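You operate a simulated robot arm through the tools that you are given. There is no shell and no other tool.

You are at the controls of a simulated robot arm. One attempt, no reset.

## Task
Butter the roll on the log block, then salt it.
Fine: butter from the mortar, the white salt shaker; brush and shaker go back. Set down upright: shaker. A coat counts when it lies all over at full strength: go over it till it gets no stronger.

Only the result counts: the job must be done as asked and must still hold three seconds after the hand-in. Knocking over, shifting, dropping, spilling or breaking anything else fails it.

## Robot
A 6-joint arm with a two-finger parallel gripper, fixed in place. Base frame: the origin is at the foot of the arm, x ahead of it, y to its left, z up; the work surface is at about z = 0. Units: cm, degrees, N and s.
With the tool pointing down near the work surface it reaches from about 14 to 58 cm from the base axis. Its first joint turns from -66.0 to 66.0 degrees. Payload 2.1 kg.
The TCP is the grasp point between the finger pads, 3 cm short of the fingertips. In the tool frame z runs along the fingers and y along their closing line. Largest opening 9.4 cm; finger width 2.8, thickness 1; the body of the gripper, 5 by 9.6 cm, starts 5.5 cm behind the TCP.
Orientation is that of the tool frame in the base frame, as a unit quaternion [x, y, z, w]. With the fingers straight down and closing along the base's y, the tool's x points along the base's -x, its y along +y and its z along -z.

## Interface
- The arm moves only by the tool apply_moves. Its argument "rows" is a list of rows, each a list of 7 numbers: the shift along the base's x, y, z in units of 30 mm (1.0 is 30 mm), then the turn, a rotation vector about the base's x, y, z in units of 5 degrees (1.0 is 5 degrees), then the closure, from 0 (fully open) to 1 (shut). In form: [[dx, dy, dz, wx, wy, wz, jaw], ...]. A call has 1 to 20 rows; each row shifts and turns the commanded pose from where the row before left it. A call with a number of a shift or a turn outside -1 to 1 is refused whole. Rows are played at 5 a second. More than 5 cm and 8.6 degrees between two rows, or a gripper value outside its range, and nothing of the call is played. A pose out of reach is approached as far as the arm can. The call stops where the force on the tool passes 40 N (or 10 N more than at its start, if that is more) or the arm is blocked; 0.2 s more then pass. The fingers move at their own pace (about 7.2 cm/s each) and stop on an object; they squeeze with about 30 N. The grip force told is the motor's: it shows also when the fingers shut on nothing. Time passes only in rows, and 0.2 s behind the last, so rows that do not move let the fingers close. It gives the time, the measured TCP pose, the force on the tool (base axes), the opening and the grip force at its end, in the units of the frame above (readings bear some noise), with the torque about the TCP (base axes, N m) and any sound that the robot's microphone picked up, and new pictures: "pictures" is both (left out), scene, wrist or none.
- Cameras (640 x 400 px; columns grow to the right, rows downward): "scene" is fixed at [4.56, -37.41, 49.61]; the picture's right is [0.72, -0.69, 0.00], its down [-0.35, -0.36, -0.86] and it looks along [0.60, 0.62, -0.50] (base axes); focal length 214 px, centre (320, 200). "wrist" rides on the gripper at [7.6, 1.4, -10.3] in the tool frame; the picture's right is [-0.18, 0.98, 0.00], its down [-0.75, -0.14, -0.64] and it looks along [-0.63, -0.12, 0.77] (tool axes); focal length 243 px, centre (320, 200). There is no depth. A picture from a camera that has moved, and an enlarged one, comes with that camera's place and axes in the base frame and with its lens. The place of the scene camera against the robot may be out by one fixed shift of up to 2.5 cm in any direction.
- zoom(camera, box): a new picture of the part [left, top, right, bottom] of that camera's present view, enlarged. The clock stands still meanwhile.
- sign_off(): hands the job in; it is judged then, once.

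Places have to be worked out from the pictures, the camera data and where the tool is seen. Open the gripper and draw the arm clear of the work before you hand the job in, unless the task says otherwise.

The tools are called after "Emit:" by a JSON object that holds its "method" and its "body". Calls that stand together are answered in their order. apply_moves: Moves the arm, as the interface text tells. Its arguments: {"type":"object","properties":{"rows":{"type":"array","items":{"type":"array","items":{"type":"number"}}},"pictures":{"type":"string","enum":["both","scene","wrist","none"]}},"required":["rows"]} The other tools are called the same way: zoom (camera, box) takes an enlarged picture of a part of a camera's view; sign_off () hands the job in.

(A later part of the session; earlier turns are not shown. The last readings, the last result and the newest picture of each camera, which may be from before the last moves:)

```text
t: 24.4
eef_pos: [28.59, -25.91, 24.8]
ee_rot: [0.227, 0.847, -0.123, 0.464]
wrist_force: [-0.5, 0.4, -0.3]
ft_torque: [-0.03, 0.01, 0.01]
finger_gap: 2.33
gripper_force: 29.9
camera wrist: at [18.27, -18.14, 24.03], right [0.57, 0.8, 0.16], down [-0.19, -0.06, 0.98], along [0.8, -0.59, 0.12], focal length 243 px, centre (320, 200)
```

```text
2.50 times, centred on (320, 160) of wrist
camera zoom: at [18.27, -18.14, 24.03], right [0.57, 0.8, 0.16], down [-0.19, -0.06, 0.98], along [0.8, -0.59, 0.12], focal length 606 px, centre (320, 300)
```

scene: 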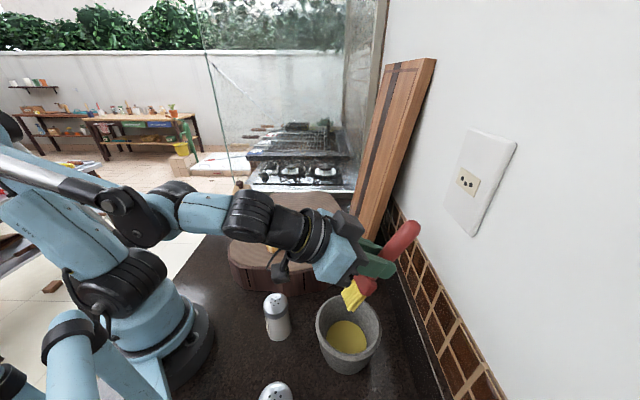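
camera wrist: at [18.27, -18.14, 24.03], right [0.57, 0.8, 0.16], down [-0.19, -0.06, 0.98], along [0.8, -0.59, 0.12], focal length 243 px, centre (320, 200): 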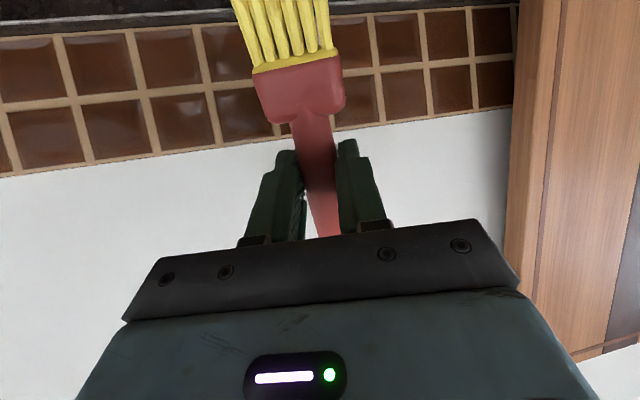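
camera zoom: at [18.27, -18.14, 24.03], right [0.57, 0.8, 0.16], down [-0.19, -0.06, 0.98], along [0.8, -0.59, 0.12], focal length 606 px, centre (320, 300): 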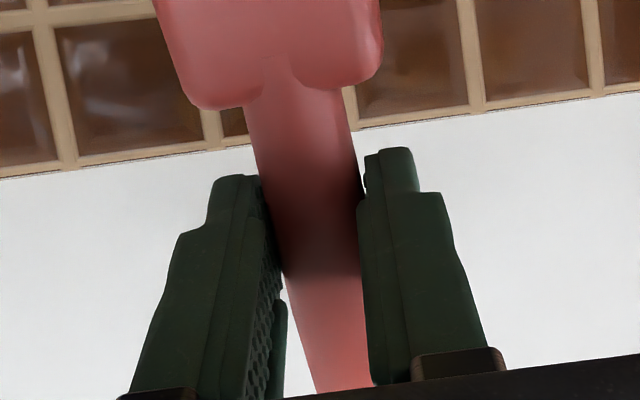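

The brush pivoted roughly 10° toward the tool, so it now points about 45° below horizontal, which suits brushing. I'll carry it over the roll, yawing so the brush lines up with the roll's long axis (about 44°).

Emit:
{"method": "apply_moves", "body": {"rows": [[0.102, 0.753, 0.1, 0, 0, 0.984, 1], [0.102, 0.753, 0.1, 0, 0, 0.984, 1], [0.102, 0.753, 0.1, 0, 0, 0.984, 1], [0.102, 0.753, 0.1, 0, 0, 0.984, 1], [0.102, 0.753, 0.1, 0, 0, 0.984, 1], [0.102, 0.753, 0.1, 0, 0, 0.984, 1], [0.102, 0.753, 0, 0, 0, 0.984, 1], [0.102, 0.753, 0, 0, 0, 0.984, 1], [0.102, 0.753, 0, 0, 0, 0.984, 1], [0.102, 0.753, 0, 0, 0, 0.984, 1], [0.102, 0.753, 0, 0, 0, 0.984, 1], [0.102, 0.753, 0, 0, 0, 0.984, 1], [0.102, 0.753, 0, 0, 0, 0.984, 1], [0.102, 0.753, 0, 0, 0, 0.984, 1], [0.102, 0.753, 0, 0, 0, 0.984, 1], [0, 0, 0, 0, 0, 0, 1]]}}

Emit:
{"method": "zoom", "body": {"camera": "scene", "box": [200, 150, 360, 270]}}

```text
t: 27.8
eef_pos: [33.4, 8.26, 26.62]
ee_rot: [-0.329, 0.813, 0.181, 0.444]
wrist_force: [0.7, 1.1, -0.4]
ft_torque: [0.02, 0.0, -0.04]
finger_gap: 2.32
gripper_force: 30.1
camera wrist: at [23.15, 0.43, 25.8], right [-0.61, 0.77, 0.16], down [0.0, -0.2, 0.98], along [0.79, 0.6, 0.12], focal length 243 px, centre (320, 200)
```

scene: 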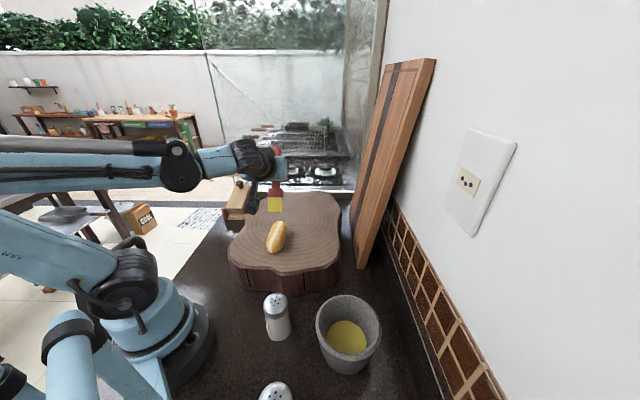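
wrist: 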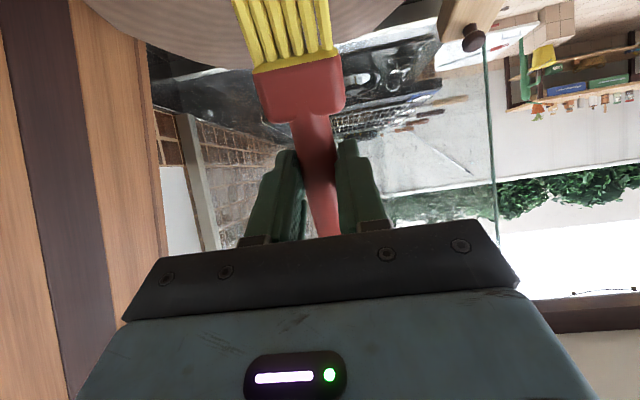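

```text
3.33 times, centred on (280, 210) of scene
camera zoom: at [4.57, -37.41, 49.61], right [0.72, -0.69, 0.0], down [-0.35, -0.36, -0.86], along [0.6, 0.62, -0.5], focal length 715 px, centre (453, 167)
```

zoom: 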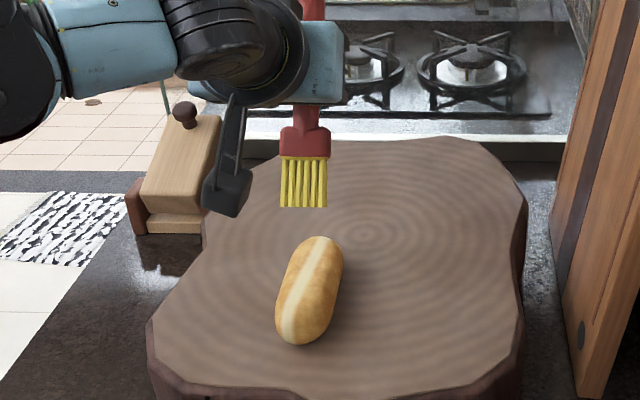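

Scene view shows the bristles laterally centred over the roll. I'll move the tip back toward the near end and lower it to about 2 cm above the roll.

Emit:
{"method": "apply_moves", "body": {"rows": [[-0.36, -0.35, -0.3, 0, 0, 0, 1], [-0.36, -0.35, -0.4, 0, 0, 0, 1], [-0.2, -0.19, -0.6, 0, 0, 0, 1], [0, 0, 0, 0, 0, 0, 1]], "pictures": "scene"}}

Emit:
{"method": "zoom", "body": {"camera": "scene", "box": [220, 180, 340, 255]}}

```text
t: 28.8
eef_pos: [30.5, 5.37, 22.6]
ee_rot: [-0.328, 0.813, 0.181, 0.445]
wrist_force: [-0.6, 0.2, -0.8]
ft_torque: [0.0, -0.03, 0.05]
finger_gap: 2.31
gripper_force: 30.1
```

scene: 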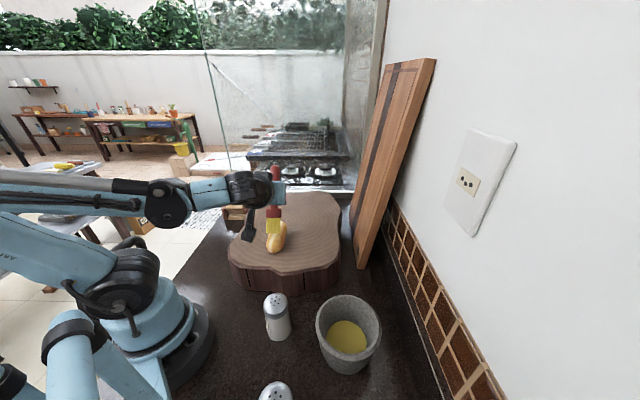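

```text
5.33 times, centred on (280, 218) of scene
camera zoom: at [4.56, -37.41, 49.61], right [0.72, -0.69, 0.0], down [-0.35, -0.36, -0.86], along [0.6, 0.62, -0.5], focal length 1144 px, centre (533, 107)
```

zoom: 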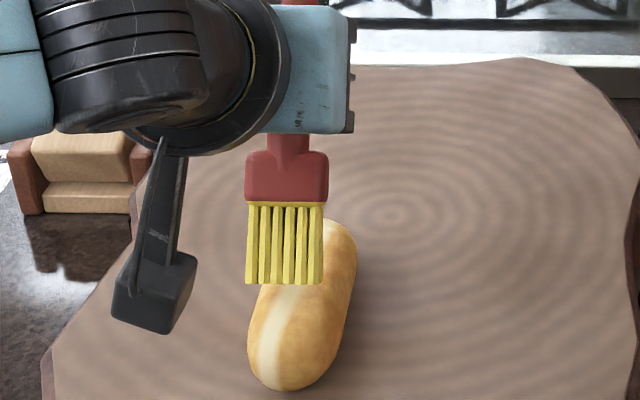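

The bristle is about 0.3 cm left of the roll's mid-line. I'll correct and step down gently until I feel or see contact.

Emit:
{"method": "apply_moves", "body": {"rows": [[0.07, -0.07, -0.1, 0, 0, 0, 1], [0, 0, -0.1, 0, 0, 0, 1], [0, 0, -0.1, 0, 0, 0, 1], [0, 0, 0, 0, 0, 0, 1]], "pictures": "scene"}}

Emit:
{"method": "zoom", "body": {"camera": "scene", "box": [240, 200, 320, 255]}}

```text
t: 29.8
eef_pos: [30.81, 5.37, 21.9]
ee_rot: [-0.328, 0.812, 0.182, 0.447]
wrist_force: [3.7, 4.8, 16.6]
ft_torque: [-0.17, 0.08, -0.01]
finger_gap: 2.32
gripper_force: 30.4
```

scene: 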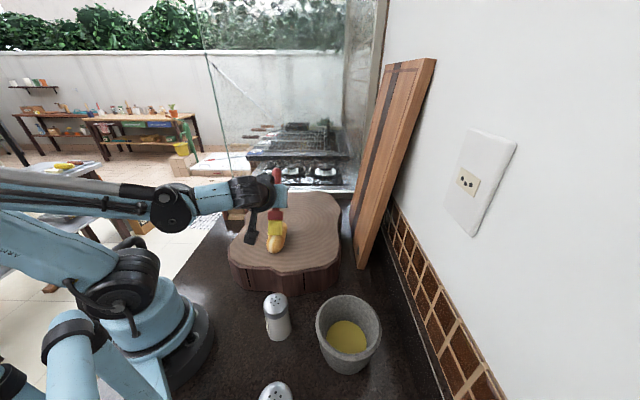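

```text
7.27 times, centred on (280, 228) of scene
camera zoom: at [4.56, -37.41, 49.61], right [0.72, -0.69, 0.0], down [-0.35, -0.36, -0.86], along [0.6, 0.62, -0.5], focal length 1560 px, centre (611, 0)
```

zoom: 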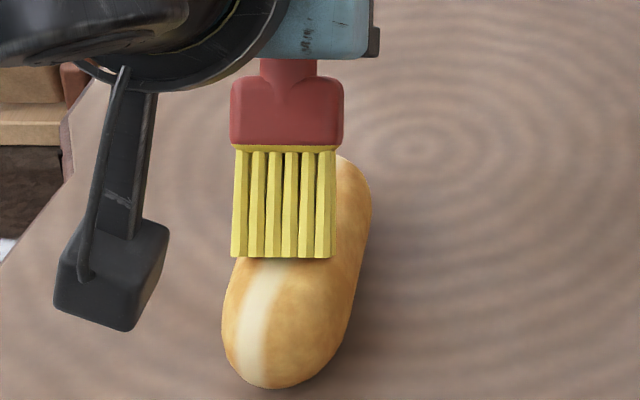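

Contact at TCP z≈21.9 (17 N), and the roll hasn't moved. I'll ease the pressure slightly and drag the brush along the roll, pulling handle-first.

Emit:
{"method": "apply_moves", "body": {"rows": [[0, 0, 0.07, 0, 0, 0, 1], [0.24, 0.23, 0, 0, 0, 0, 1], [0.24, 0.23, 0, 0, 0, 0, 1], [0.24, 0.23, 0, 0, 0, 0, 1], [0.24, 0.23, 0, 0, 0, 0, 1], [0, 0, 0, 0, 0, 0, 1]], "pictures": "scene"}}

Emit:
{"method": "zoom", "body": {"camera": "scene", "box": [240, 200, 320, 255]}}

```text
t: 31.2
eef_pos: [33.66, 8.18, 22.14]
ee_rot: [-0.327, 0.814, 0.18, 0.445]
wrist_force: [0.2, 0.2, -1.2]
ft_torque: [-0.03, 0.02, -0.02]
finger_gap: 2.33
gripper_force: 30.2
```

scene: 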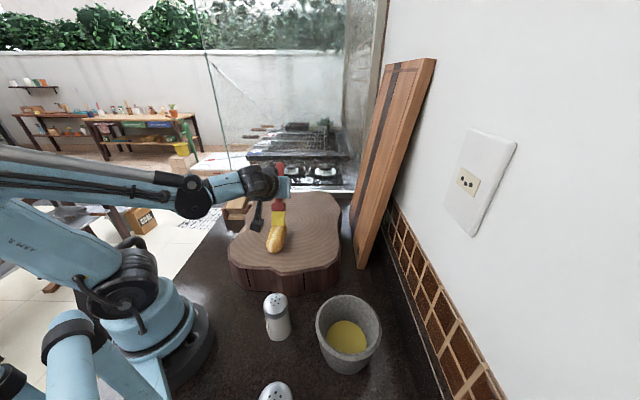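

```text
7.27 times, centred on (280, 228) of scene
camera zoom: at [4.57, -37.41, 49.61], right [0.72, -0.69, 0.0], down [-0.35, -0.36, -0.86], along [0.6, 0.62, -0.5], focal length 1560 px, centre (611, 0)
```

zoom: 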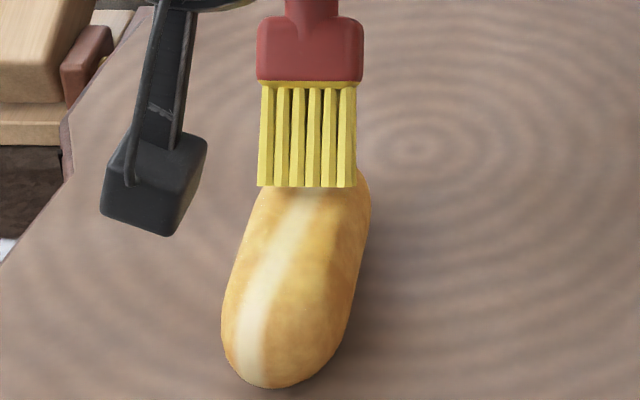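

Emit:
{"method": "zoom", "body": {"camera": "scene", "box": [262, 220, 294, 256]}}

```text
11.11 times, centred on (278, 238) of scene
camera zoom: at [4.57, -37.41, 49.61], right [0.72, -0.69, 0.0], down [-0.35, -0.36, -0.86], along [0.6, 0.62, -0.5], focal length 2383 px, centre (787, -222)
```

zoom: 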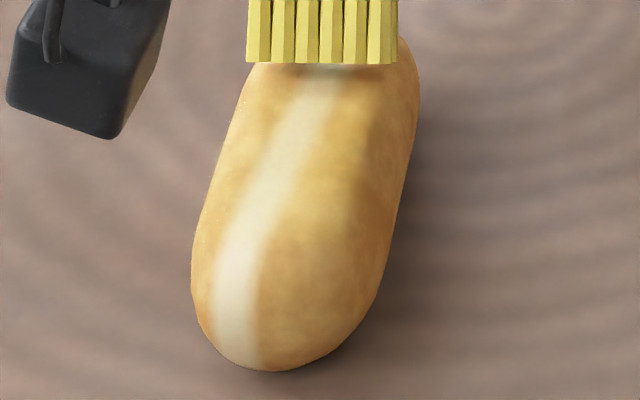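

A faint yellow coat shows where the brush passed (middle of the roll). I'll press a little more and continue to the far end, then come back.

Emit:
{"method": "apply_moves", "body": {"rows": [[0, 0, -0.06, 0, 0, 0, 1], [0.12, 0.115, -0.02, 0, 0, 0, 1], [0.24, 0.23, 0, 0, 0, 0, 1], [0.24, 0.23, 0, 0, 0, 0, 1], [0.24, 0.23, -0.02, 0, 0, 0, 1], [0.2, 0.195, -0.1, 0, 0, 0, 1], [0, 0, 0, 0, 0, 0, 1]], "pictures": "scene"}}

Emit:
{"method": "zoom", "body": {"camera": "scene", "box": [252, 210, 312, 258]}}

```text
t: 32.8
eef_pos: [36.79, 10.95, 21.43]
ee_rot: [-0.329, 0.813, 0.181, 0.444]
wrist_force: [0.4, -0.1, 0.1]
ft_torque: [-0.01, -0.01, -0.01]
finger_gap: 2.32
gripper_force: 30.1
```

scene: 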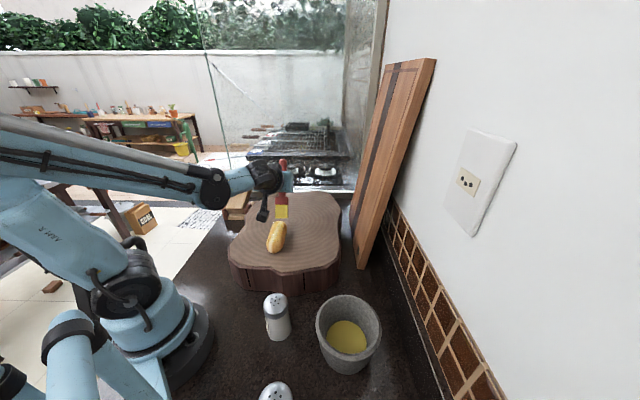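

```text
8.33 times, centred on (282, 234) of scene
camera zoom: at [4.57, -37.41, 49.61], right [0.72, -0.69, 0.0], down [-0.35, -0.36, -0.86], along [0.6, 0.62, -0.5], focal length 1787 px, centre (637, -83)
```

zoom: 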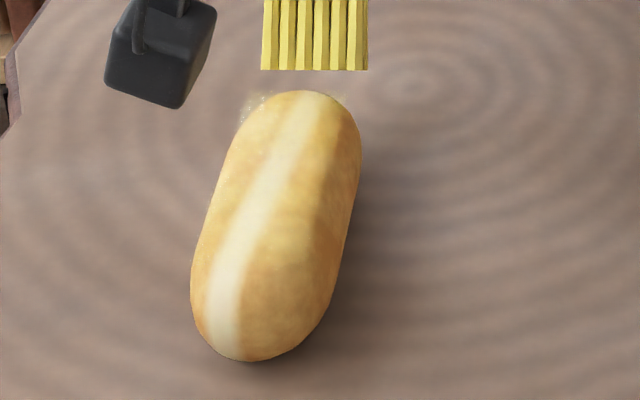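

The top now shows a yellower band along most of its length. I'll go back and forth over the top ridge with light contact to strengthen it.

Emit:
{"method": "apply_moves", "body": {"rows": [[0, 0, 0.25, 0, 0, 0, 1], [-0.31, -0.3, 0, 0, 0, 0, 1], [0, 0, -0.1, 0, 0, 0, 1], [-0.264, -0.255, 0, 0, 0, 0, 1], [-0.264, -0.255, 0, 0, 0, 0, 1], [-0.264, -0.255, 0, 0, 0, 0, 1], [-0.264, -0.255, 0, 0, 0, 0, 1], [-0.264, -0.255, 0, 0, 0, 0, 1], [-0.264, -0.255, 0, 0, 0, 0, 1], [-0.264, -0.255, -0.03, 0, 0, 0, 1], [0, 0, 0, 0, 0, 0, 1]], "pictures": "scene"}}

Emit:
{"method": "zoom", "body": {"camera": "scene", "box": [252, 210, 312, 258]}}

```text
t: 35.2
eef_pos: [30.33, 4.74, 21.62]
ee_rot: [-0.328, 0.813, 0.18, 0.445]
wrist_force: [-0.2, -0.6, -1.0]
ft_torque: [-0.01, 0.02, -0.01]
finger_gap: 2.33
gripper_force: 29.8
```

scene: 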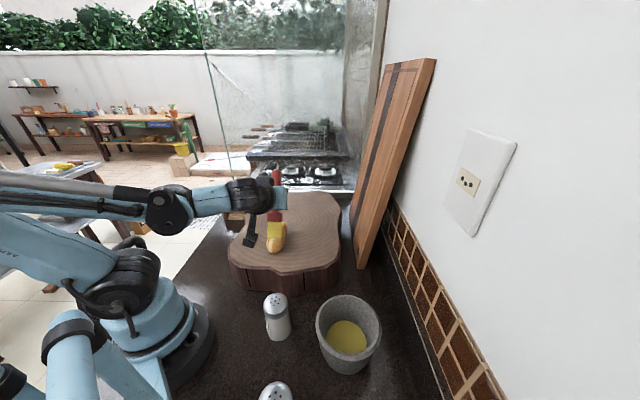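

```text
8.33 times, centred on (282, 234) of scene
camera zoom: at [4.56, -37.41, 49.61], right [0.72, -0.69, 0.0], down [-0.35, -0.36, -0.86], along [0.6, 0.62, -0.5], focal length 1787 px, centre (637, -83)
```

zoom: 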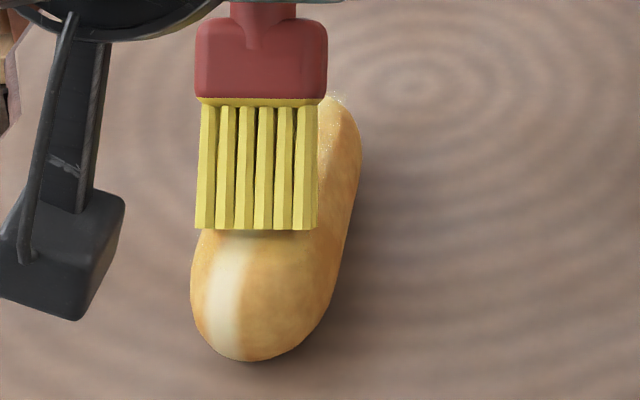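

No contact force here, and the near end is still uncoated. I'll start from the near end tip, slightly lower, and drag forward following the roll's profile.

Emit:
{"method": "apply_moves", "body": {"rows": [[-0.264, -0.255, 0.05, 0, 0, 0, 1], [0, 0, -0.16, 0, 0, 0, 1], [0.2, 0.195, 0.08, 0, 0, 0, 1], [0.2, 0.195, 0.05, 0, 0, 0, 1], [0.2, 0.195, 0.03, 0, 0, 0, 1], [0.2, 0.195, 0.0, 0, 0, 0, 1], [0.2, 0.195, 0, 0, 0, 0, 1], [0, 0, 0, 0, 0, 0, 1]], "pictures": "scene"}}

Emit:
{"method": "zoom", "body": {"camera": "scene", "box": [252, 210, 312, 258]}}

```text
t: 37.0
eef_pos: [32.58, 6.88, 21.86]
ee_rot: [-0.328, 0.814, 0.181, 0.445]
wrist_force: [0.3, 0.5, -0.9]
ft_torque: [-0.01, -0.01, 0.0]
finger_gap: 2.3
gripper_force: 30.1
```

scene: 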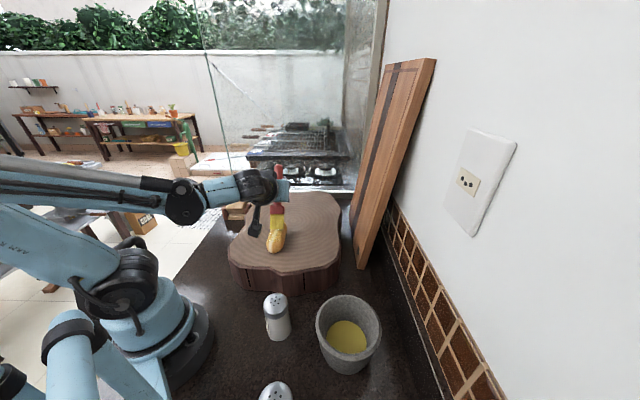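

```text
8.33 times, centred on (282, 234) of scene
camera zoom: at [4.57, -37.41, 49.61], right [0.72, -0.69, 0.0], down [-0.35, -0.36, -0.86], along [0.6, 0.62, -0.5], focal length 1787 px, centre (637, -83)
```

zoom: 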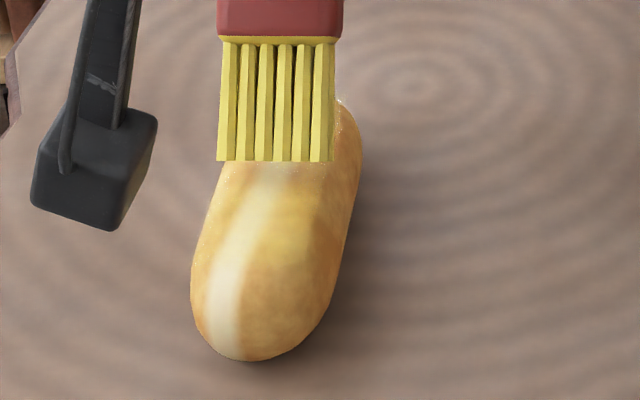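

The coat is getting visibly stronger where I brush. I'll finish this stroke to the far end and run another full stroke starting lower at the near end.

Emit:
{"method": "apply_moves", "body": {"rows": [[0.24, 0.23, -0.02, 0, 0, 0, 1], [0.24, 0.23, 0, 0, 0, 0, 1], [0.24, 0.23, 0, 0, 0, 0, 1], [0.24, 0.23, 0, 0, 0, 0, 1], [0.24, 0.23, -0.04, 0, 0, 0, 1], [0.24, 0.23, -0.1, 0, 0, 0, 1], [0, 0, 0.3, 0, 0, 0, 1], [-0.655, -0.633, 0, 0, 0, 0, 1], [-0.655, -0.633, 0, 0, 0, 0, 1], [-0.655, -0.633, 0, 0, 0, 0, 1], [-0.655, -0.633, 0, 0, 0, 0, 1], [0, 0, -0.4, 0, 0, 0, 1], [0.2, 0.195, 0.1, 0, 0, 0, 1], [0.2, 0.195, 0.08, 0, 0, 0, 1], [0.2, 0.195, 0.05, 0, 0, 0, 1], [0.2, 0.195, 0.02, 0, 0, 0, 1], [0.2, 0.195, 0, 0, 0, 0, 1], [0.2, 0.195, 0, 0, 0, 0, 1], [0, 0, 0, 0, 0, 0, 1]], "pictures": "scene"}}

Emit:
{"method": "zoom", "body": {"camera": "scene", "box": [252, 210, 312, 258]}}

```text
t: 41.0
eef_pos: [32.64, 7.0, 21.9]
ee_rot: [-0.327, 0.814, 0.18, 0.446]
wrist_force: [-0.1, 0.7, 0.1]
ft_torque: [-0.03, 0.0, 0.03]
finger_gap: 2.33
gripper_force: 29.8
```

scene: 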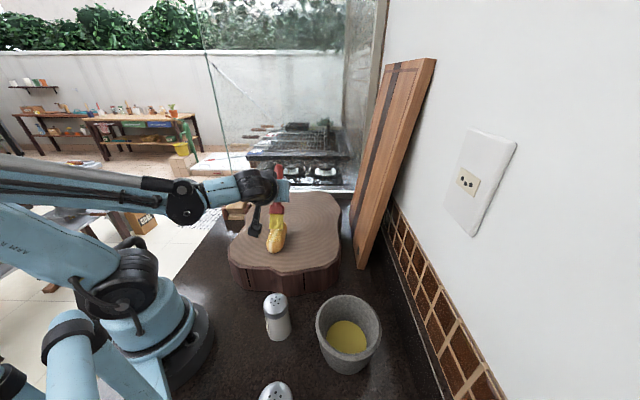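

```text
8.33 times, centred on (282, 234) of scene
camera zoom: at [4.57, -37.41, 49.61], right [0.72, -0.69, 0.0], down [-0.35, -0.36, -0.86], along [0.6, 0.62, -0.5], focal length 1787 px, centre (637, -83)
```

zoom: 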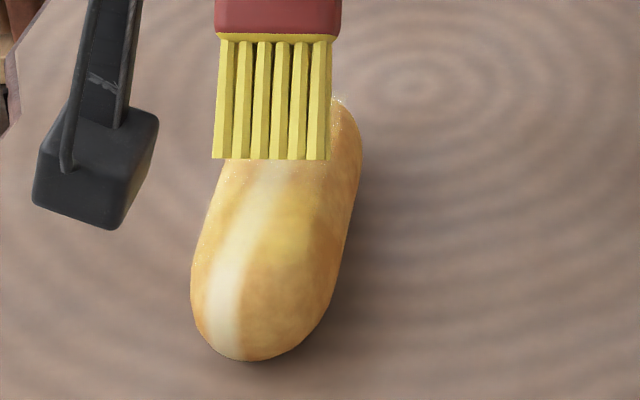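

Emit:
{"method": "zoom", "body": {"camera": "scene", "box": [262, 226, 294, 256]}}

Emit:
{"method": "zoom", "body": {"camera": "scene", "box": [264, 202, 296, 232]}}

```text
13.33 times, centred on (278, 241) of scene
camera zoom: at [4.57, -37.41, 49.61], right [0.72, -0.69, 0.0], down [-0.35, -0.36, -0.86], along [0.6, 0.62, -0.5], focal length 2860 px, centre (880, -347)
```

zoom: 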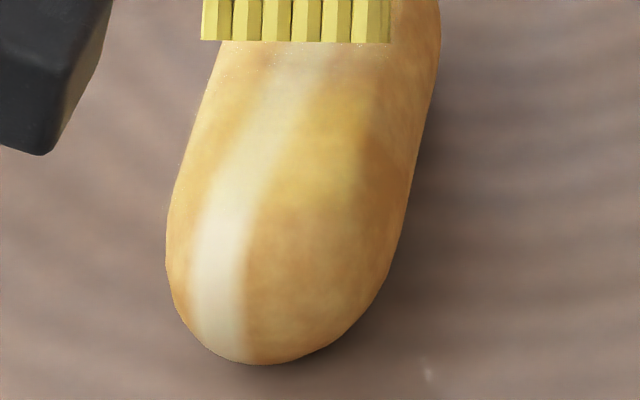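

```text
13.33 times, centred on (280, 217) of scene
camera zoom: at [4.57, -37.41, 49.61], right [0.72, -0.69, 0.0], down [-0.35, -0.36, -0.86], along [0.6, 0.62, -0.5], focal length 2860 px, centre (853, -27)
```

zoom: 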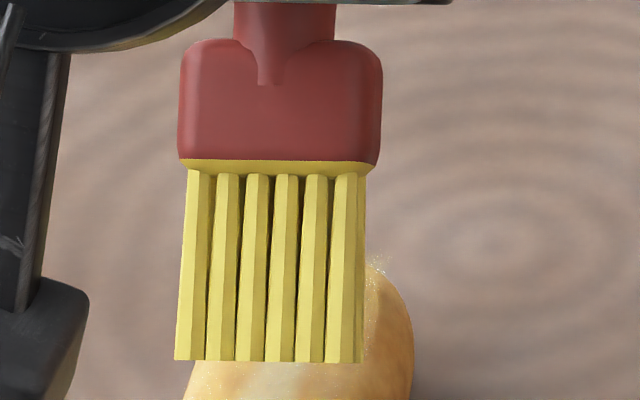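

The coat strengthens mostly mid-roll, and I read no contact force at this height. I'll lower in tiny steps to find true contact again.

Emit:
{"method": "apply_moves", "body": {"rows": [[0, 0, -0.04, 0, 0, 0, 1], [0, 0, -0.04, 0, 0, 0, 1], [0, 0, 0, 0, 0, 0, 1]], "pictures": "none"}}

Emit:
{"method": "apply_moves", "body": {"rows": [[0, 0, -0.04, 0, 0, 0, 1], [0, 0, -0.03, 0, 0, 0, 1], [0, 0, 0, 0, 0, 0, 1]], "pictures": "none"}}

```text
t: 41.8
eef_pos: [32.53, 6.94, 21.62]
ee_rot: [-0.328, 0.813, 0.181, 0.445]
wrist_force: [-0.5, 0.9, 0.2]
ft_torque: [-0.01, 0.0, 0.0]
finger_gap: 2.32
gripper_force: 30.2
```

```text
t: 42.6
eef_pos: [32.7, 7.01, 21.4]
ee_rot: [-0.327, 0.814, 0.18, 0.445]
wrist_force: [-0.1, 1.2, -1.2]
ft_torque: [0.01, -0.01, -0.01]
finger_gap: 2.34
gripper_force: 30.3
```

Emit:
{"method": "apply_moves", "body": {"rows": [[0, 0, -0.04, 0, 0, 0, 1], [0, 0, -0.04, 0, 0, 0, 1], [0, 0, 0, 0, 0, 0, 1]], "pictures": "scene"}}

Emit:
{"method": "zoom", "body": {"camera": "scene", "box": [262, 214, 294, 256]}}

```text
t: 43.4
eef_pos: [32.62, 7.09, 21.23]
ee_rot: [-0.328, 0.813, 0.181, 0.445]
wrist_force: [1.6, 3.0, 14.1]
ft_torque: [-0.23, 0.14, -0.02]
finger_gap: 2.31
gripper_force: 30.1
```

scene: 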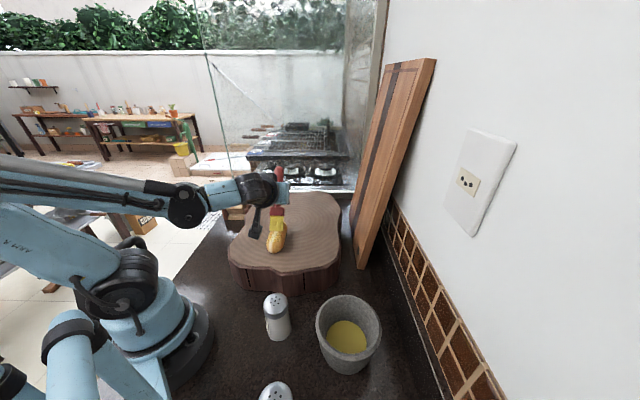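

```text
9.52 times, centred on (278, 235) of scene
camera zoom: at [4.56, -37.41, 49.61], right [0.72, -0.69, 0.0], down [-0.35, -0.36, -0.86], along [0.6, 0.62, -0.5], focal length 2043 px, centre (720, -133)
```

zoom: 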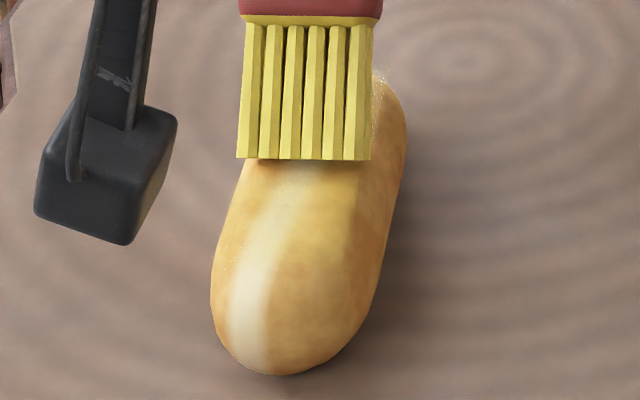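

Contact at TCP z≈21.25 (the brush had pivoted a bit more). I'll brush along at this height, easing off very slightly, to the far end and then from the near end.

Emit:
{"method": "apply_moves", "body": {"rows": [[0, 0, 0.03, 0, 0, 0, 1], [0.2, 0.195, 0, 0, 0, 0, 1], [0.2, 0.195, 0, 0, 0, 0, 1], [0.2, 0.195, 0, 0, 0, 0, 1], [0.2, 0.195, 0, 0, 0, 0, 1], [0.2, 0.195, -0.02, 0, 0, 0, 1], [0.2, 0.195, -0.05, 0, 0, 0, 1], [0.2, 0.195, -0.1, 0, 0, 0, 1], [0, 0, 0, 0, 0, 0, 1]], "pictures": "scene"}}

Emit:
{"method": "zoom", "body": {"camera": "scene", "box": [262, 214, 294, 256]}}

```text
t: 45.4
eef_pos: [36.77, 11.12, 20.78]
ee_rot: [-0.328, 0.814, 0.18, 0.444]
wrist_force: [0.0, 0.6, -0.7]
ft_torque: [0.03, 0.01, 0.04]
finger_gap: 2.33
gripper_force: 30.3
```

scene: 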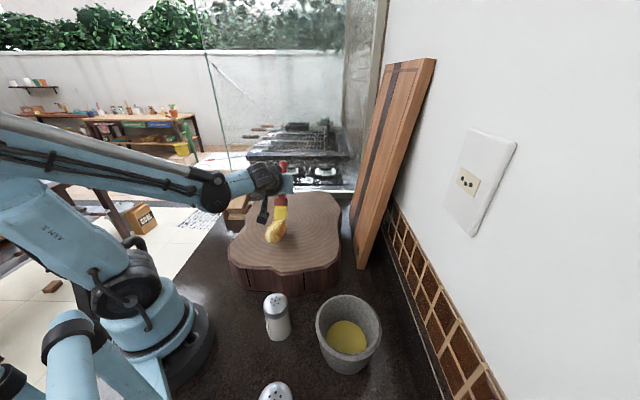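

```text
9.52 times, centred on (278, 235) of scene
camera zoom: at [4.57, -37.41, 49.61], right [0.72, -0.69, 0.0], down [-0.35, -0.36, -0.86], along [0.6, 0.62, -0.5], focal length 2043 px, centre (720, -133)
```

zoom: 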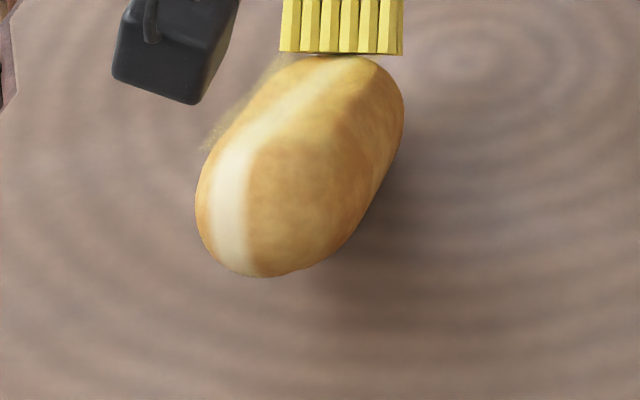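

The drag moved the roll forward; friction was too high. I'll lift off straight up at once and look at the roll.

Emit:
{"method": "apply_moves", "body": {"rows": [[0, 0, 0.3, 0, 0, 0, 1], [0, 0, 0.7, 0, 0, 0, 1], [0, 0, 0.7, 0, 0, 0, 1], [0, 0, 0, 0, 0, 0, 1]], "pictures": "scene"}}

Emit:
{"method": "zoom", "body": {"camera": "scene", "box": [252, 205, 316, 257]}}

```text
t: 46.4
eef_pos: [36.68, 11.09, 26.08]
ee_rot: [-0.328, 0.813, 0.181, 0.445]
wrist_force: [0.0, 0.0, -0.1]
ft_torque: [-0.01, 0.0, -0.01]
finger_gap: 2.3
gripper_force: 30.3
```

scene: 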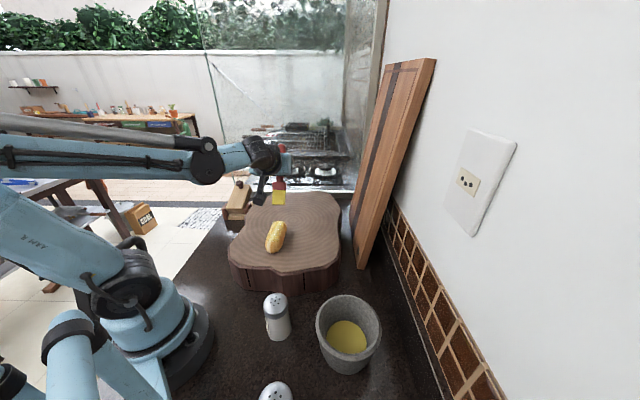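

```text
7.69 times, centred on (284, 231) of scene
camera zoom: at [4.56, -37.41, 49.61], right [0.72, -0.69, 0.0], down [-0.35, -0.36, -0.86], along [0.6, 0.62, -0.5], focal length 1650 px, centre (597, -38)
```

zoom: 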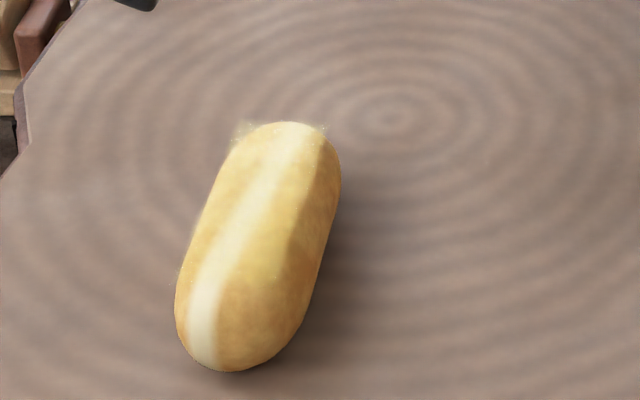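

The roll had only rocked up and has settled back in its original place. I'll take an untilted wrist view from the side to judge the coat properly.

Emit:
{"method": "apply_moves", "body": {"rows": [[-0.27, 0.08, 0.1, -0.665, 0.688, 0, 1], [-0.27, 0.08, 0.05, -0.665, 0.688, 0, 1], [-0.27, 0.08, 0, -0.665, 0.688, 0, 1], [-0.27, 0.08, 0, -0.665, 0.688, 0, 1], [-0.27, 0.08, 0, -0.665, 0.688, 0, 1], [-0.27, 0.08, 0, -0.665, 0.688, 0, 1], [-0.27, 0.08, 0, -0.665, 0.688, 0, 1], [-0.27, 0.08, 0, -0.665, 0.688, 0, 1], [-0.27, 0.08, 0, -0.665, 0.688, 0, 1], [-0.27, 0.08, 0, -0.665, 0.688, 0, 1], [-0.27, 0.08, 0, -0.665, 0.688, 0, 1], [-0.27, 0.08, 0, -0.665, 0.688, 0, 1], [0, 0, 0, 0, 0, 0, 1]]}}

Emit:
{"method": "zoom", "body": {"camera": "wrist", "box": [100, 0, 300, 160]}}

```text
t: 49.2
eef_pos: [27.09, 13.98, 26.26]
ee_rot: [-0.374, 0.927, 0.0, 0.0]
wrist_force: [-0.5, -0.3, -0.2]
ft_torque: [-0.03, 0.0, 0.0]
finger_gap: 2.29
gripper_force: 30.0
camera wrist: at [20.55, 9.88, 36.61], right [-0.55, 0.84, 0.0], down [0.64, 0.42, 0.64], along [0.54, 0.35, -0.77], focal length 243 px, centre (320, 200)
```

scene: 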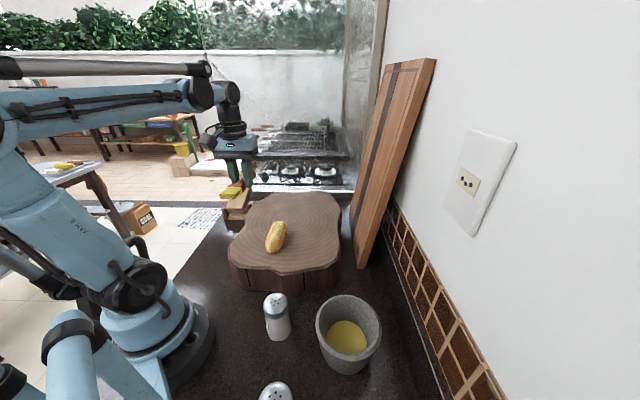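
wrist: 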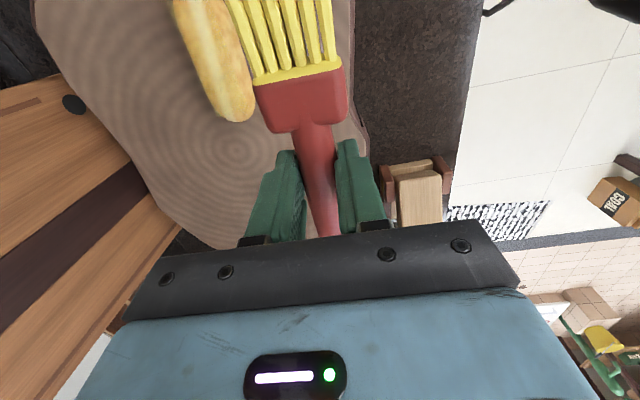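

```text
2.50 times, centred on (200, 80) of wrist
camera zoom: at [20.55, 9.88, 36.61], right [-0.55, 0.84, 0.0], down [0.64, 0.42, 0.64], along [0.54, 0.35, -0.77], focal length 606 px, centre (620, 500)
```

zoom: 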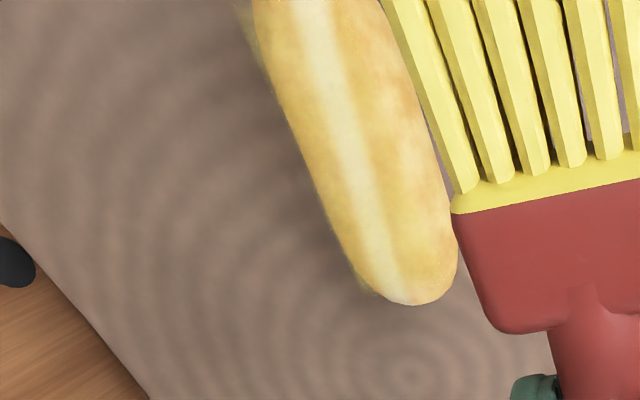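

The brush has pivoted about 22° in the grip, so I had mostly been hovering above the roll, and the coat is still weak. I'll go back with a flatter brush (about 25° below horizontal), so the bristles lie along the roll with less drag.

Emit:
{"method": "apply_moves", "body": {"rows": [[0.19, -0.213, 0.0, 0.653, -0.676, 0, 1], [0.19, -0.213, 0.0, 0.653, -0.676, 0, 1], [0.19, -0.213, 0.0, 0.653, -0.676, 0, 1], [0.19, -0.213, 0.0, 0.653, -0.676, 0, 1], [0.19, -0.213, 0.0, 0.653, -0.676, 0, 1], [0.19, -0.213, -0.1, 0.653, -0.676, 0, 1], [0.19, -0.213, -0.2, 0.653, -0.676, 0, 1], [0.19, -0.213, -0.2, 0.653, -0.676, 0, 1], [0.19, -0.213, -0.25, 0.653, -0.676, 0, 1], [0.19, -0.213, -0.3, 0.653, -0.676, 0, 1], [0, 0, 0, 0, 0, 0, 1]], "pictures": "both"}}

Emit:
{"method": "zoom", "body": {"camera": "scene", "box": [240, 190, 320, 258]}}

```text
t: 51.6
eef_pos: [32.73, 7.62, 23.21]
ee_rot: [-0.343, 0.851, 0.15, 0.37]
wrist_force: [0.5, -0.7, -0.9]
ft_torque: [0.0, 0.01, 0.03]
finger_gap: 2.3
gripper_force: 29.8
camera wrist: at [22.61, -0.09, 24.64], right [-0.59, 0.79, 0.14], down [0.13, -0.07, 0.99], along [0.8, 0.6, -0.06], focal length 243 px, centre (320, 200)
```

scene: 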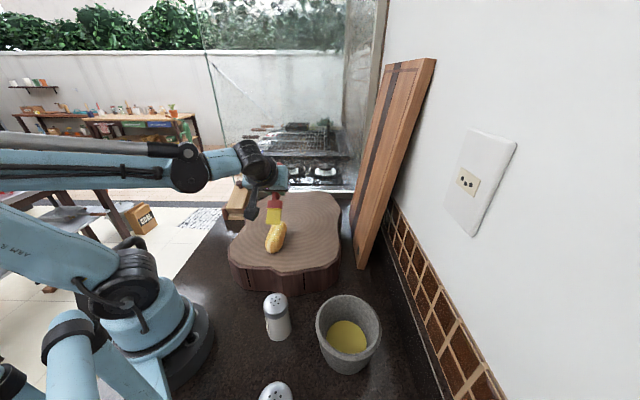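
wrist: 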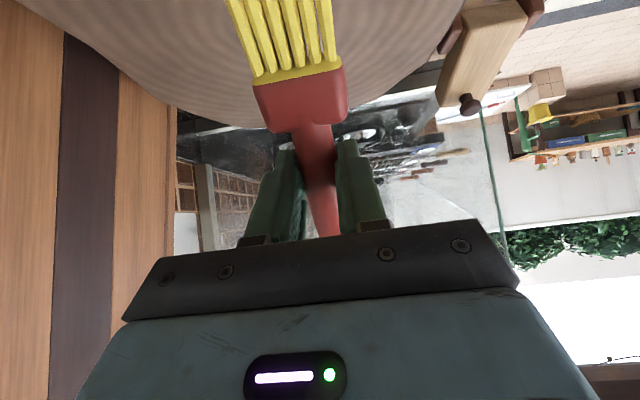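

```text
5.88 times, centred on (280, 224) of scene
camera zoom: at [4.56, -37.41, 49.61], right [0.72, -0.69, 0.0], down [-0.35, -0.36, -0.86], along [0.6, 0.62, -0.5], focal length 1262 px, centre (555, 59)
```

zoom: 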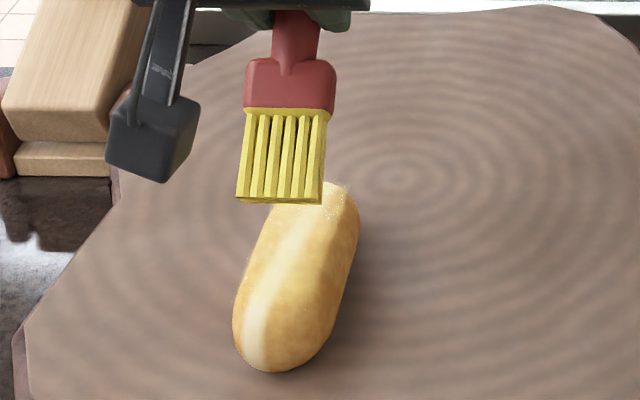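

Bristles aligned over the near half of the roll, about 2.5–3 cm above it. I'll descend carefully to contact.

Emit:
{"method": "apply_moves", "body": {"rows": [[0, 0, -0.3, 0, 0, 0, 1], [0, 0, -0.3, 0, 0, 0, 1], [0, 0, -0.1, 0, 0, 0, 1], [0, 0, 0, 0, 0, 0, 1]], "pictures": "scene"}}

Emit:
{"method": "zoom", "body": {"camera": "scene", "box": [252, 205, 308, 257]}}

```text
t: 52.6
eef_pos: [32.74, 7.66, 21.11]
ee_rot: [-0.343, 0.851, 0.15, 0.369]
wrist_force: [-0.2, -0.3, -0.7]
ft_torque: [0.02, -0.01, -0.03]
finger_gap: 2.33
gripper_force: 30.5
```

scene: 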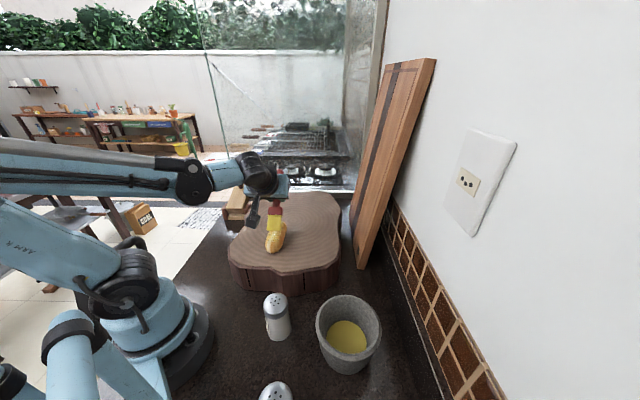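

```text
7.69 times, centred on (280, 231) of scene
camera zoom: at [4.56, -37.41, 49.61], right [0.72, -0.69, 0.0], down [-0.35, -0.36, -0.86], along [0.6, 0.62, -0.5], focal length 1650 px, centre (628, -38)
```

zoom: 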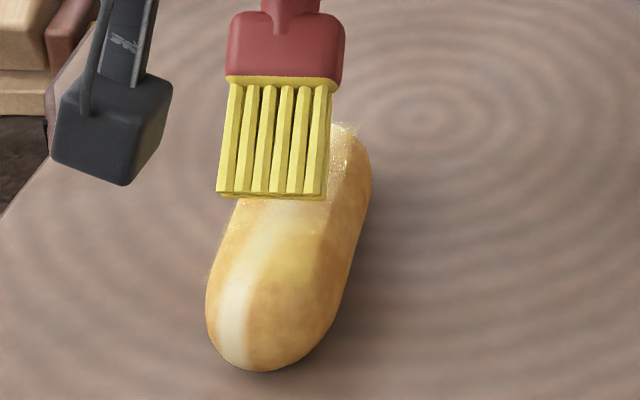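

Emit:
{"method": "apply_moves", "body": {"rows": [[0, 0, -0.07, 0, 0, 0, 1], [0, 0, -0.07, 0, 0, 0, 1], [0, 0, 0, 0, 0, 0, 1]], "pictures": "none"}}

Emit:
{"method": "apply_moves", "body": {"rows": [[0, 0, -0.05, 0, 0, 0, 1], [0, 0, -0.05, 0, 0, 0, 1], [0, 0, 0, 0, 0, 0, 1]], "pictures": "none"}}

```text
t: 53.4
eef_pos: [32.77, 7.58, 20.56]
ee_rot: [-0.343, 0.85, 0.15, 0.37]
wrist_force: [0.6, 0.2, -1.0]
ft_torque: [0.02, -0.01, -0.01]
finger_gap: 2.31
gripper_force: 29.8
```

```text
t: 54.2
eef_pos: [32.87, 7.66, 20.49]
ee_rot: [-0.343, 0.851, 0.149, 0.369]
wrist_force: [0.1, 0.0, 5.1]
ft_torque: [-0.26, 0.22, -0.02]
finger_gap: 2.3
gripper_force: 29.6
```

Light contact (5 N) on the top at about s=-1.7 cm from the centre. I'll stroke slowly at this height and check.

Emit:
{"method": "apply_moves", "body": {"rows": [[-0.12, -0.115, 0, 0, 0, 0, 1], [-0.12, -0.115, 0, 0, 0, 0, 1], [0.12, 0.115, 0, 0, 0, 0, 1], [0.12, 0.115, 0, 0, 0, 0, 1], [0.12, 0.115, 0, 0, 0, 0, 1], [0.12, 0.115, 0, 0, 0, 0, 1], [0, 0, 0, 0, 0, 0, 1]], "pictures": "scene"}}

Emit:
{"method": "zoom", "body": {"camera": "scene", "box": [252, 205, 308, 257]}}

```text
t: 55.8
eef_pos: [33.43, 8.31, 20.38]
ee_rot: [-0.343, 0.851, 0.15, 0.369]
wrist_force: [0.6, -0.1, -0.7]
ft_torque: [-0.03, -0.01, 0.01]
finger_gap: 2.31
gripper_force: 29.9
```

scene: 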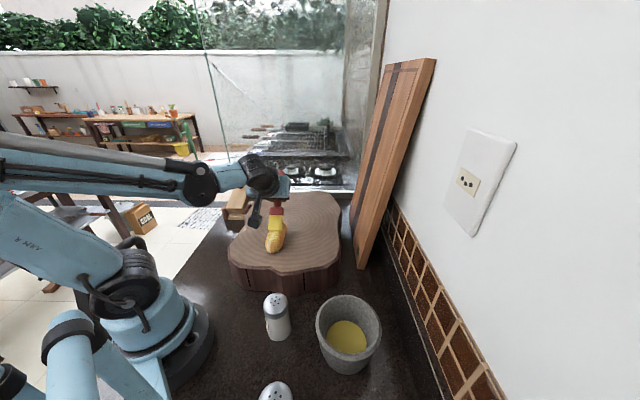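

```text
7.69 times, centred on (280, 231) of scene
camera zoom: at [4.57, -37.41, 49.61], right [0.72, -0.69, 0.0], down [-0.35, -0.36, -0.86], along [0.6, 0.62, -0.5], focal length 1650 px, centre (628, -38)
```

zoom: 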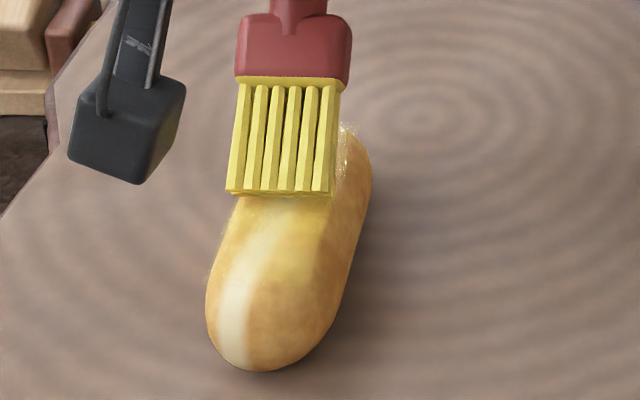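

Contact painting works: the stripe is yellowing and the roll stays put. I'll lower a hair and continue forward in slow increments.

Emit:
{"method": "apply_moves", "body": {"rows": [[0, 0, -0.04, 0, 0, 0, 1], [0.1, 0.097, -0.02, 0, 0, 0, 1], [0.1, 0.097, 0, 0, 0, 0, 1], [0, 0, 0, 0, 0, 0, 1]], "pictures": "none"}}

Emit:
{"method": "apply_moves", "body": {"rows": [[0.1, 0.097, -0.03, 0, 0, 0, 1], [0.1, 0.097, 0, 0, 0, 0, 1], [0.1, 0.097, 0, 0, 0, 0, 1], [0, 0, 0, 0, 0, 0, 1]], "pictures": "scene"}}

Emit:
{"method": "zoom", "body": {"camera": "scene", "box": [252, 205, 308, 257]}}

```text
t: 56.8
eef_pos: [34.09, 8.96, 20.03]
ee_rot: [-0.343, 0.851, 0.149, 0.37]
wrist_force: [-0.1, -0.5, 3.2]
ft_torque: [-0.18, 0.16, -0.03]
finger_gap: 2.34
gripper_force: 30.3
```

```text
t: 57.8
eef_pos: [34.96, 9.76, 20.08]
ee_rot: [-0.343, 0.851, 0.15, 0.369]
wrist_force: [-0.2, 0.0, 3.1]
ft_torque: [-0.22, 0.19, 0.0]
finger_gap: 2.3
gripper_force: 30.4
```

scene: 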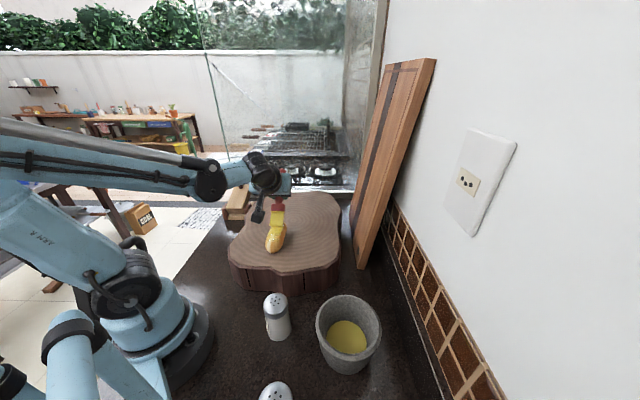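

```text
7.69 times, centred on (280, 231) of scene
camera zoom: at [4.56, -37.41, 49.61], right [0.72, -0.69, 0.0], down [-0.35, -0.36, -0.86], along [0.6, 0.62, -0.5], focal length 1650 px, centre (628, -38)
```

zoom: 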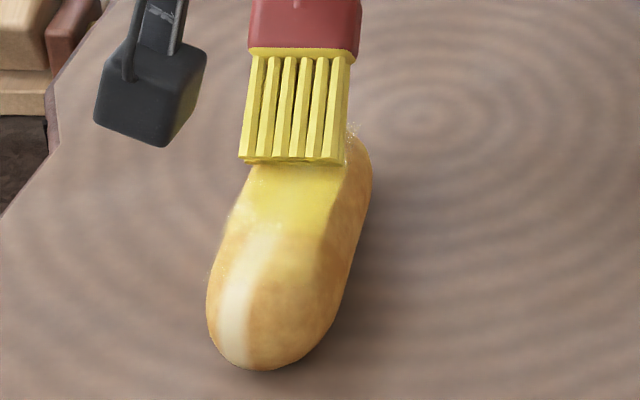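

Light 3 N contact paints strongly: clear yellow where I just brushed. I'll continue forward toward the far end with the same touch.

Emit:
{"method": "apply_moves", "body": {"rows": [[0.1, 0.097, 0, 0, 0, 0, 1], [0.1, 0.097, 0, 0, 0, 0, 1], [0.1, 0.097, 0, 0, 0, 0, 1], [0.1, 0.097, 0, 0, 0, 0, 1], [0, 0, 0, 0, 0, 0, 1]], "pictures": "none"}}

Emit:
{"method": "apply_moves", "body": {"rows": [[0.1, 0.097, 0, 0, 0, 0, 1], [0.1, 0.097, 0, 0, 0, 0, 1], [0.1, 0.097, 0, 0, 0, 0, 1], [0, 0, 0, 0, 0, 0, 1]], "pictures": "scene"}}

Emit:
{"method": "zoom", "body": {"camera": "scene", "box": [252, 205, 308, 257]}}

```text
t: 59.0
eef_pos: [36.12, 10.91, 20.1]
ee_rot: [-0.343, 0.85, 0.15, 0.37]
wrist_force: [-0.1, -0.3, -0.7]
ft_torque: [0.0, 0.0, 0.01]
finger_gap: 2.29
gripper_force: 29.7
```

```text
t: 60.0
eef_pos: [37.08, 11.7, 20.12]
ee_rot: [-0.344, 0.85, 0.15, 0.37]
wrist_force: [0.0, 0.5, 0.1]
ft_torque: [-0.02, -0.03, -0.02]
finger_gap: 2.3
gripper_force: 29.9
```

scene: 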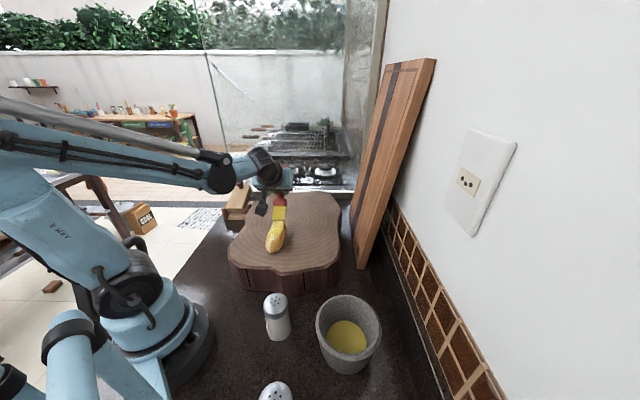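

```text
7.69 times, centred on (280, 231) of scene
camera zoom: at [4.57, -37.41, 49.61], right [0.72, -0.69, 0.0], down [-0.35, -0.36, -0.86], along [0.6, 0.62, -0.5], focal length 1650 px, centre (628, -38)
```

zoom: 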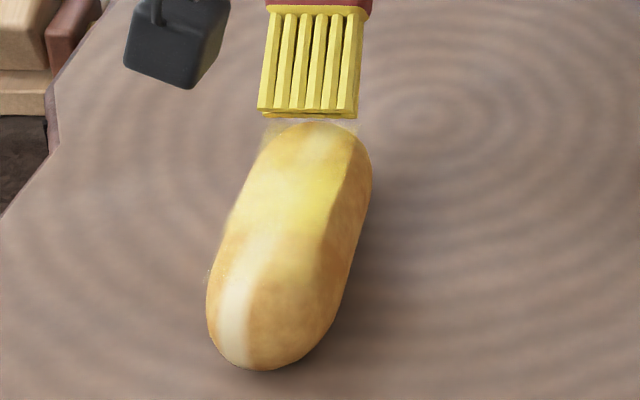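

The far half of the top is now well coated. I'll go back for the near half: lift, return, and find light contact near the near end.

Emit:
{"method": "apply_moves", "body": {"rows": [[0, 0, 0.25, 0, 0, 0, 1], [-0.48, -0.463, 0, 0, 0, 0, 1], [-0.48, -0.463, 0, 0, 0, 0, 1], [-0.48, -0.463, 0, 0, 0, 0, 1], [-0.48, -0.463, 0, 0, 0, 0, 1], [0, 0, -0.2, 0, 0, 0, 1], [0, 0, -0.05, 0, 0, 0, 1], [0, 0, 0, 0, 0, 0, 1]], "pictures": "scene"}}

Emit:
{"method": "zoom", "body": {"camera": "scene", "box": [252, 205, 308, 257]}}

```text
t: 61.8
eef_pos: [31.3, 6.19, 20.1]
ee_rot: [-0.344, 0.85, 0.15, 0.369]
wrist_force: [-0.2, 0.4, 2.6]
ft_torque: [-0.19, 0.13, 0.01]
finger_gap: 2.31
gripper_force: 30.1
```

scene: 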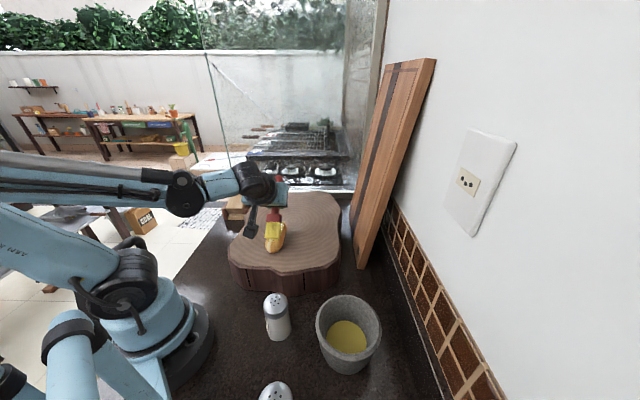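

```text
7.69 times, centred on (280, 231) of scene
camera zoom: at [4.56, -37.41, 49.61], right [0.72, -0.69, 0.0], down [-0.35, -0.36, -0.86], along [0.6, 0.62, -0.5], focal length 1650 px, centre (628, -38)
```

zoom: 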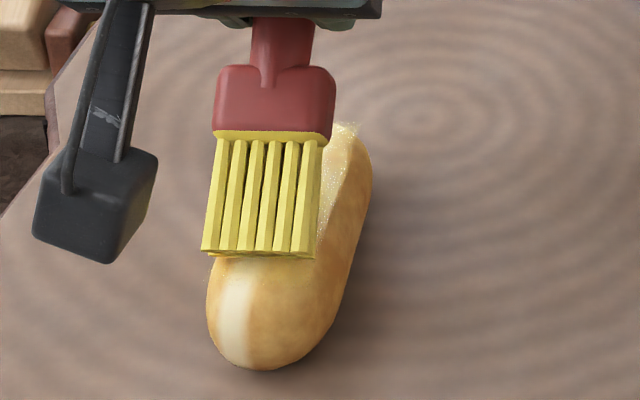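

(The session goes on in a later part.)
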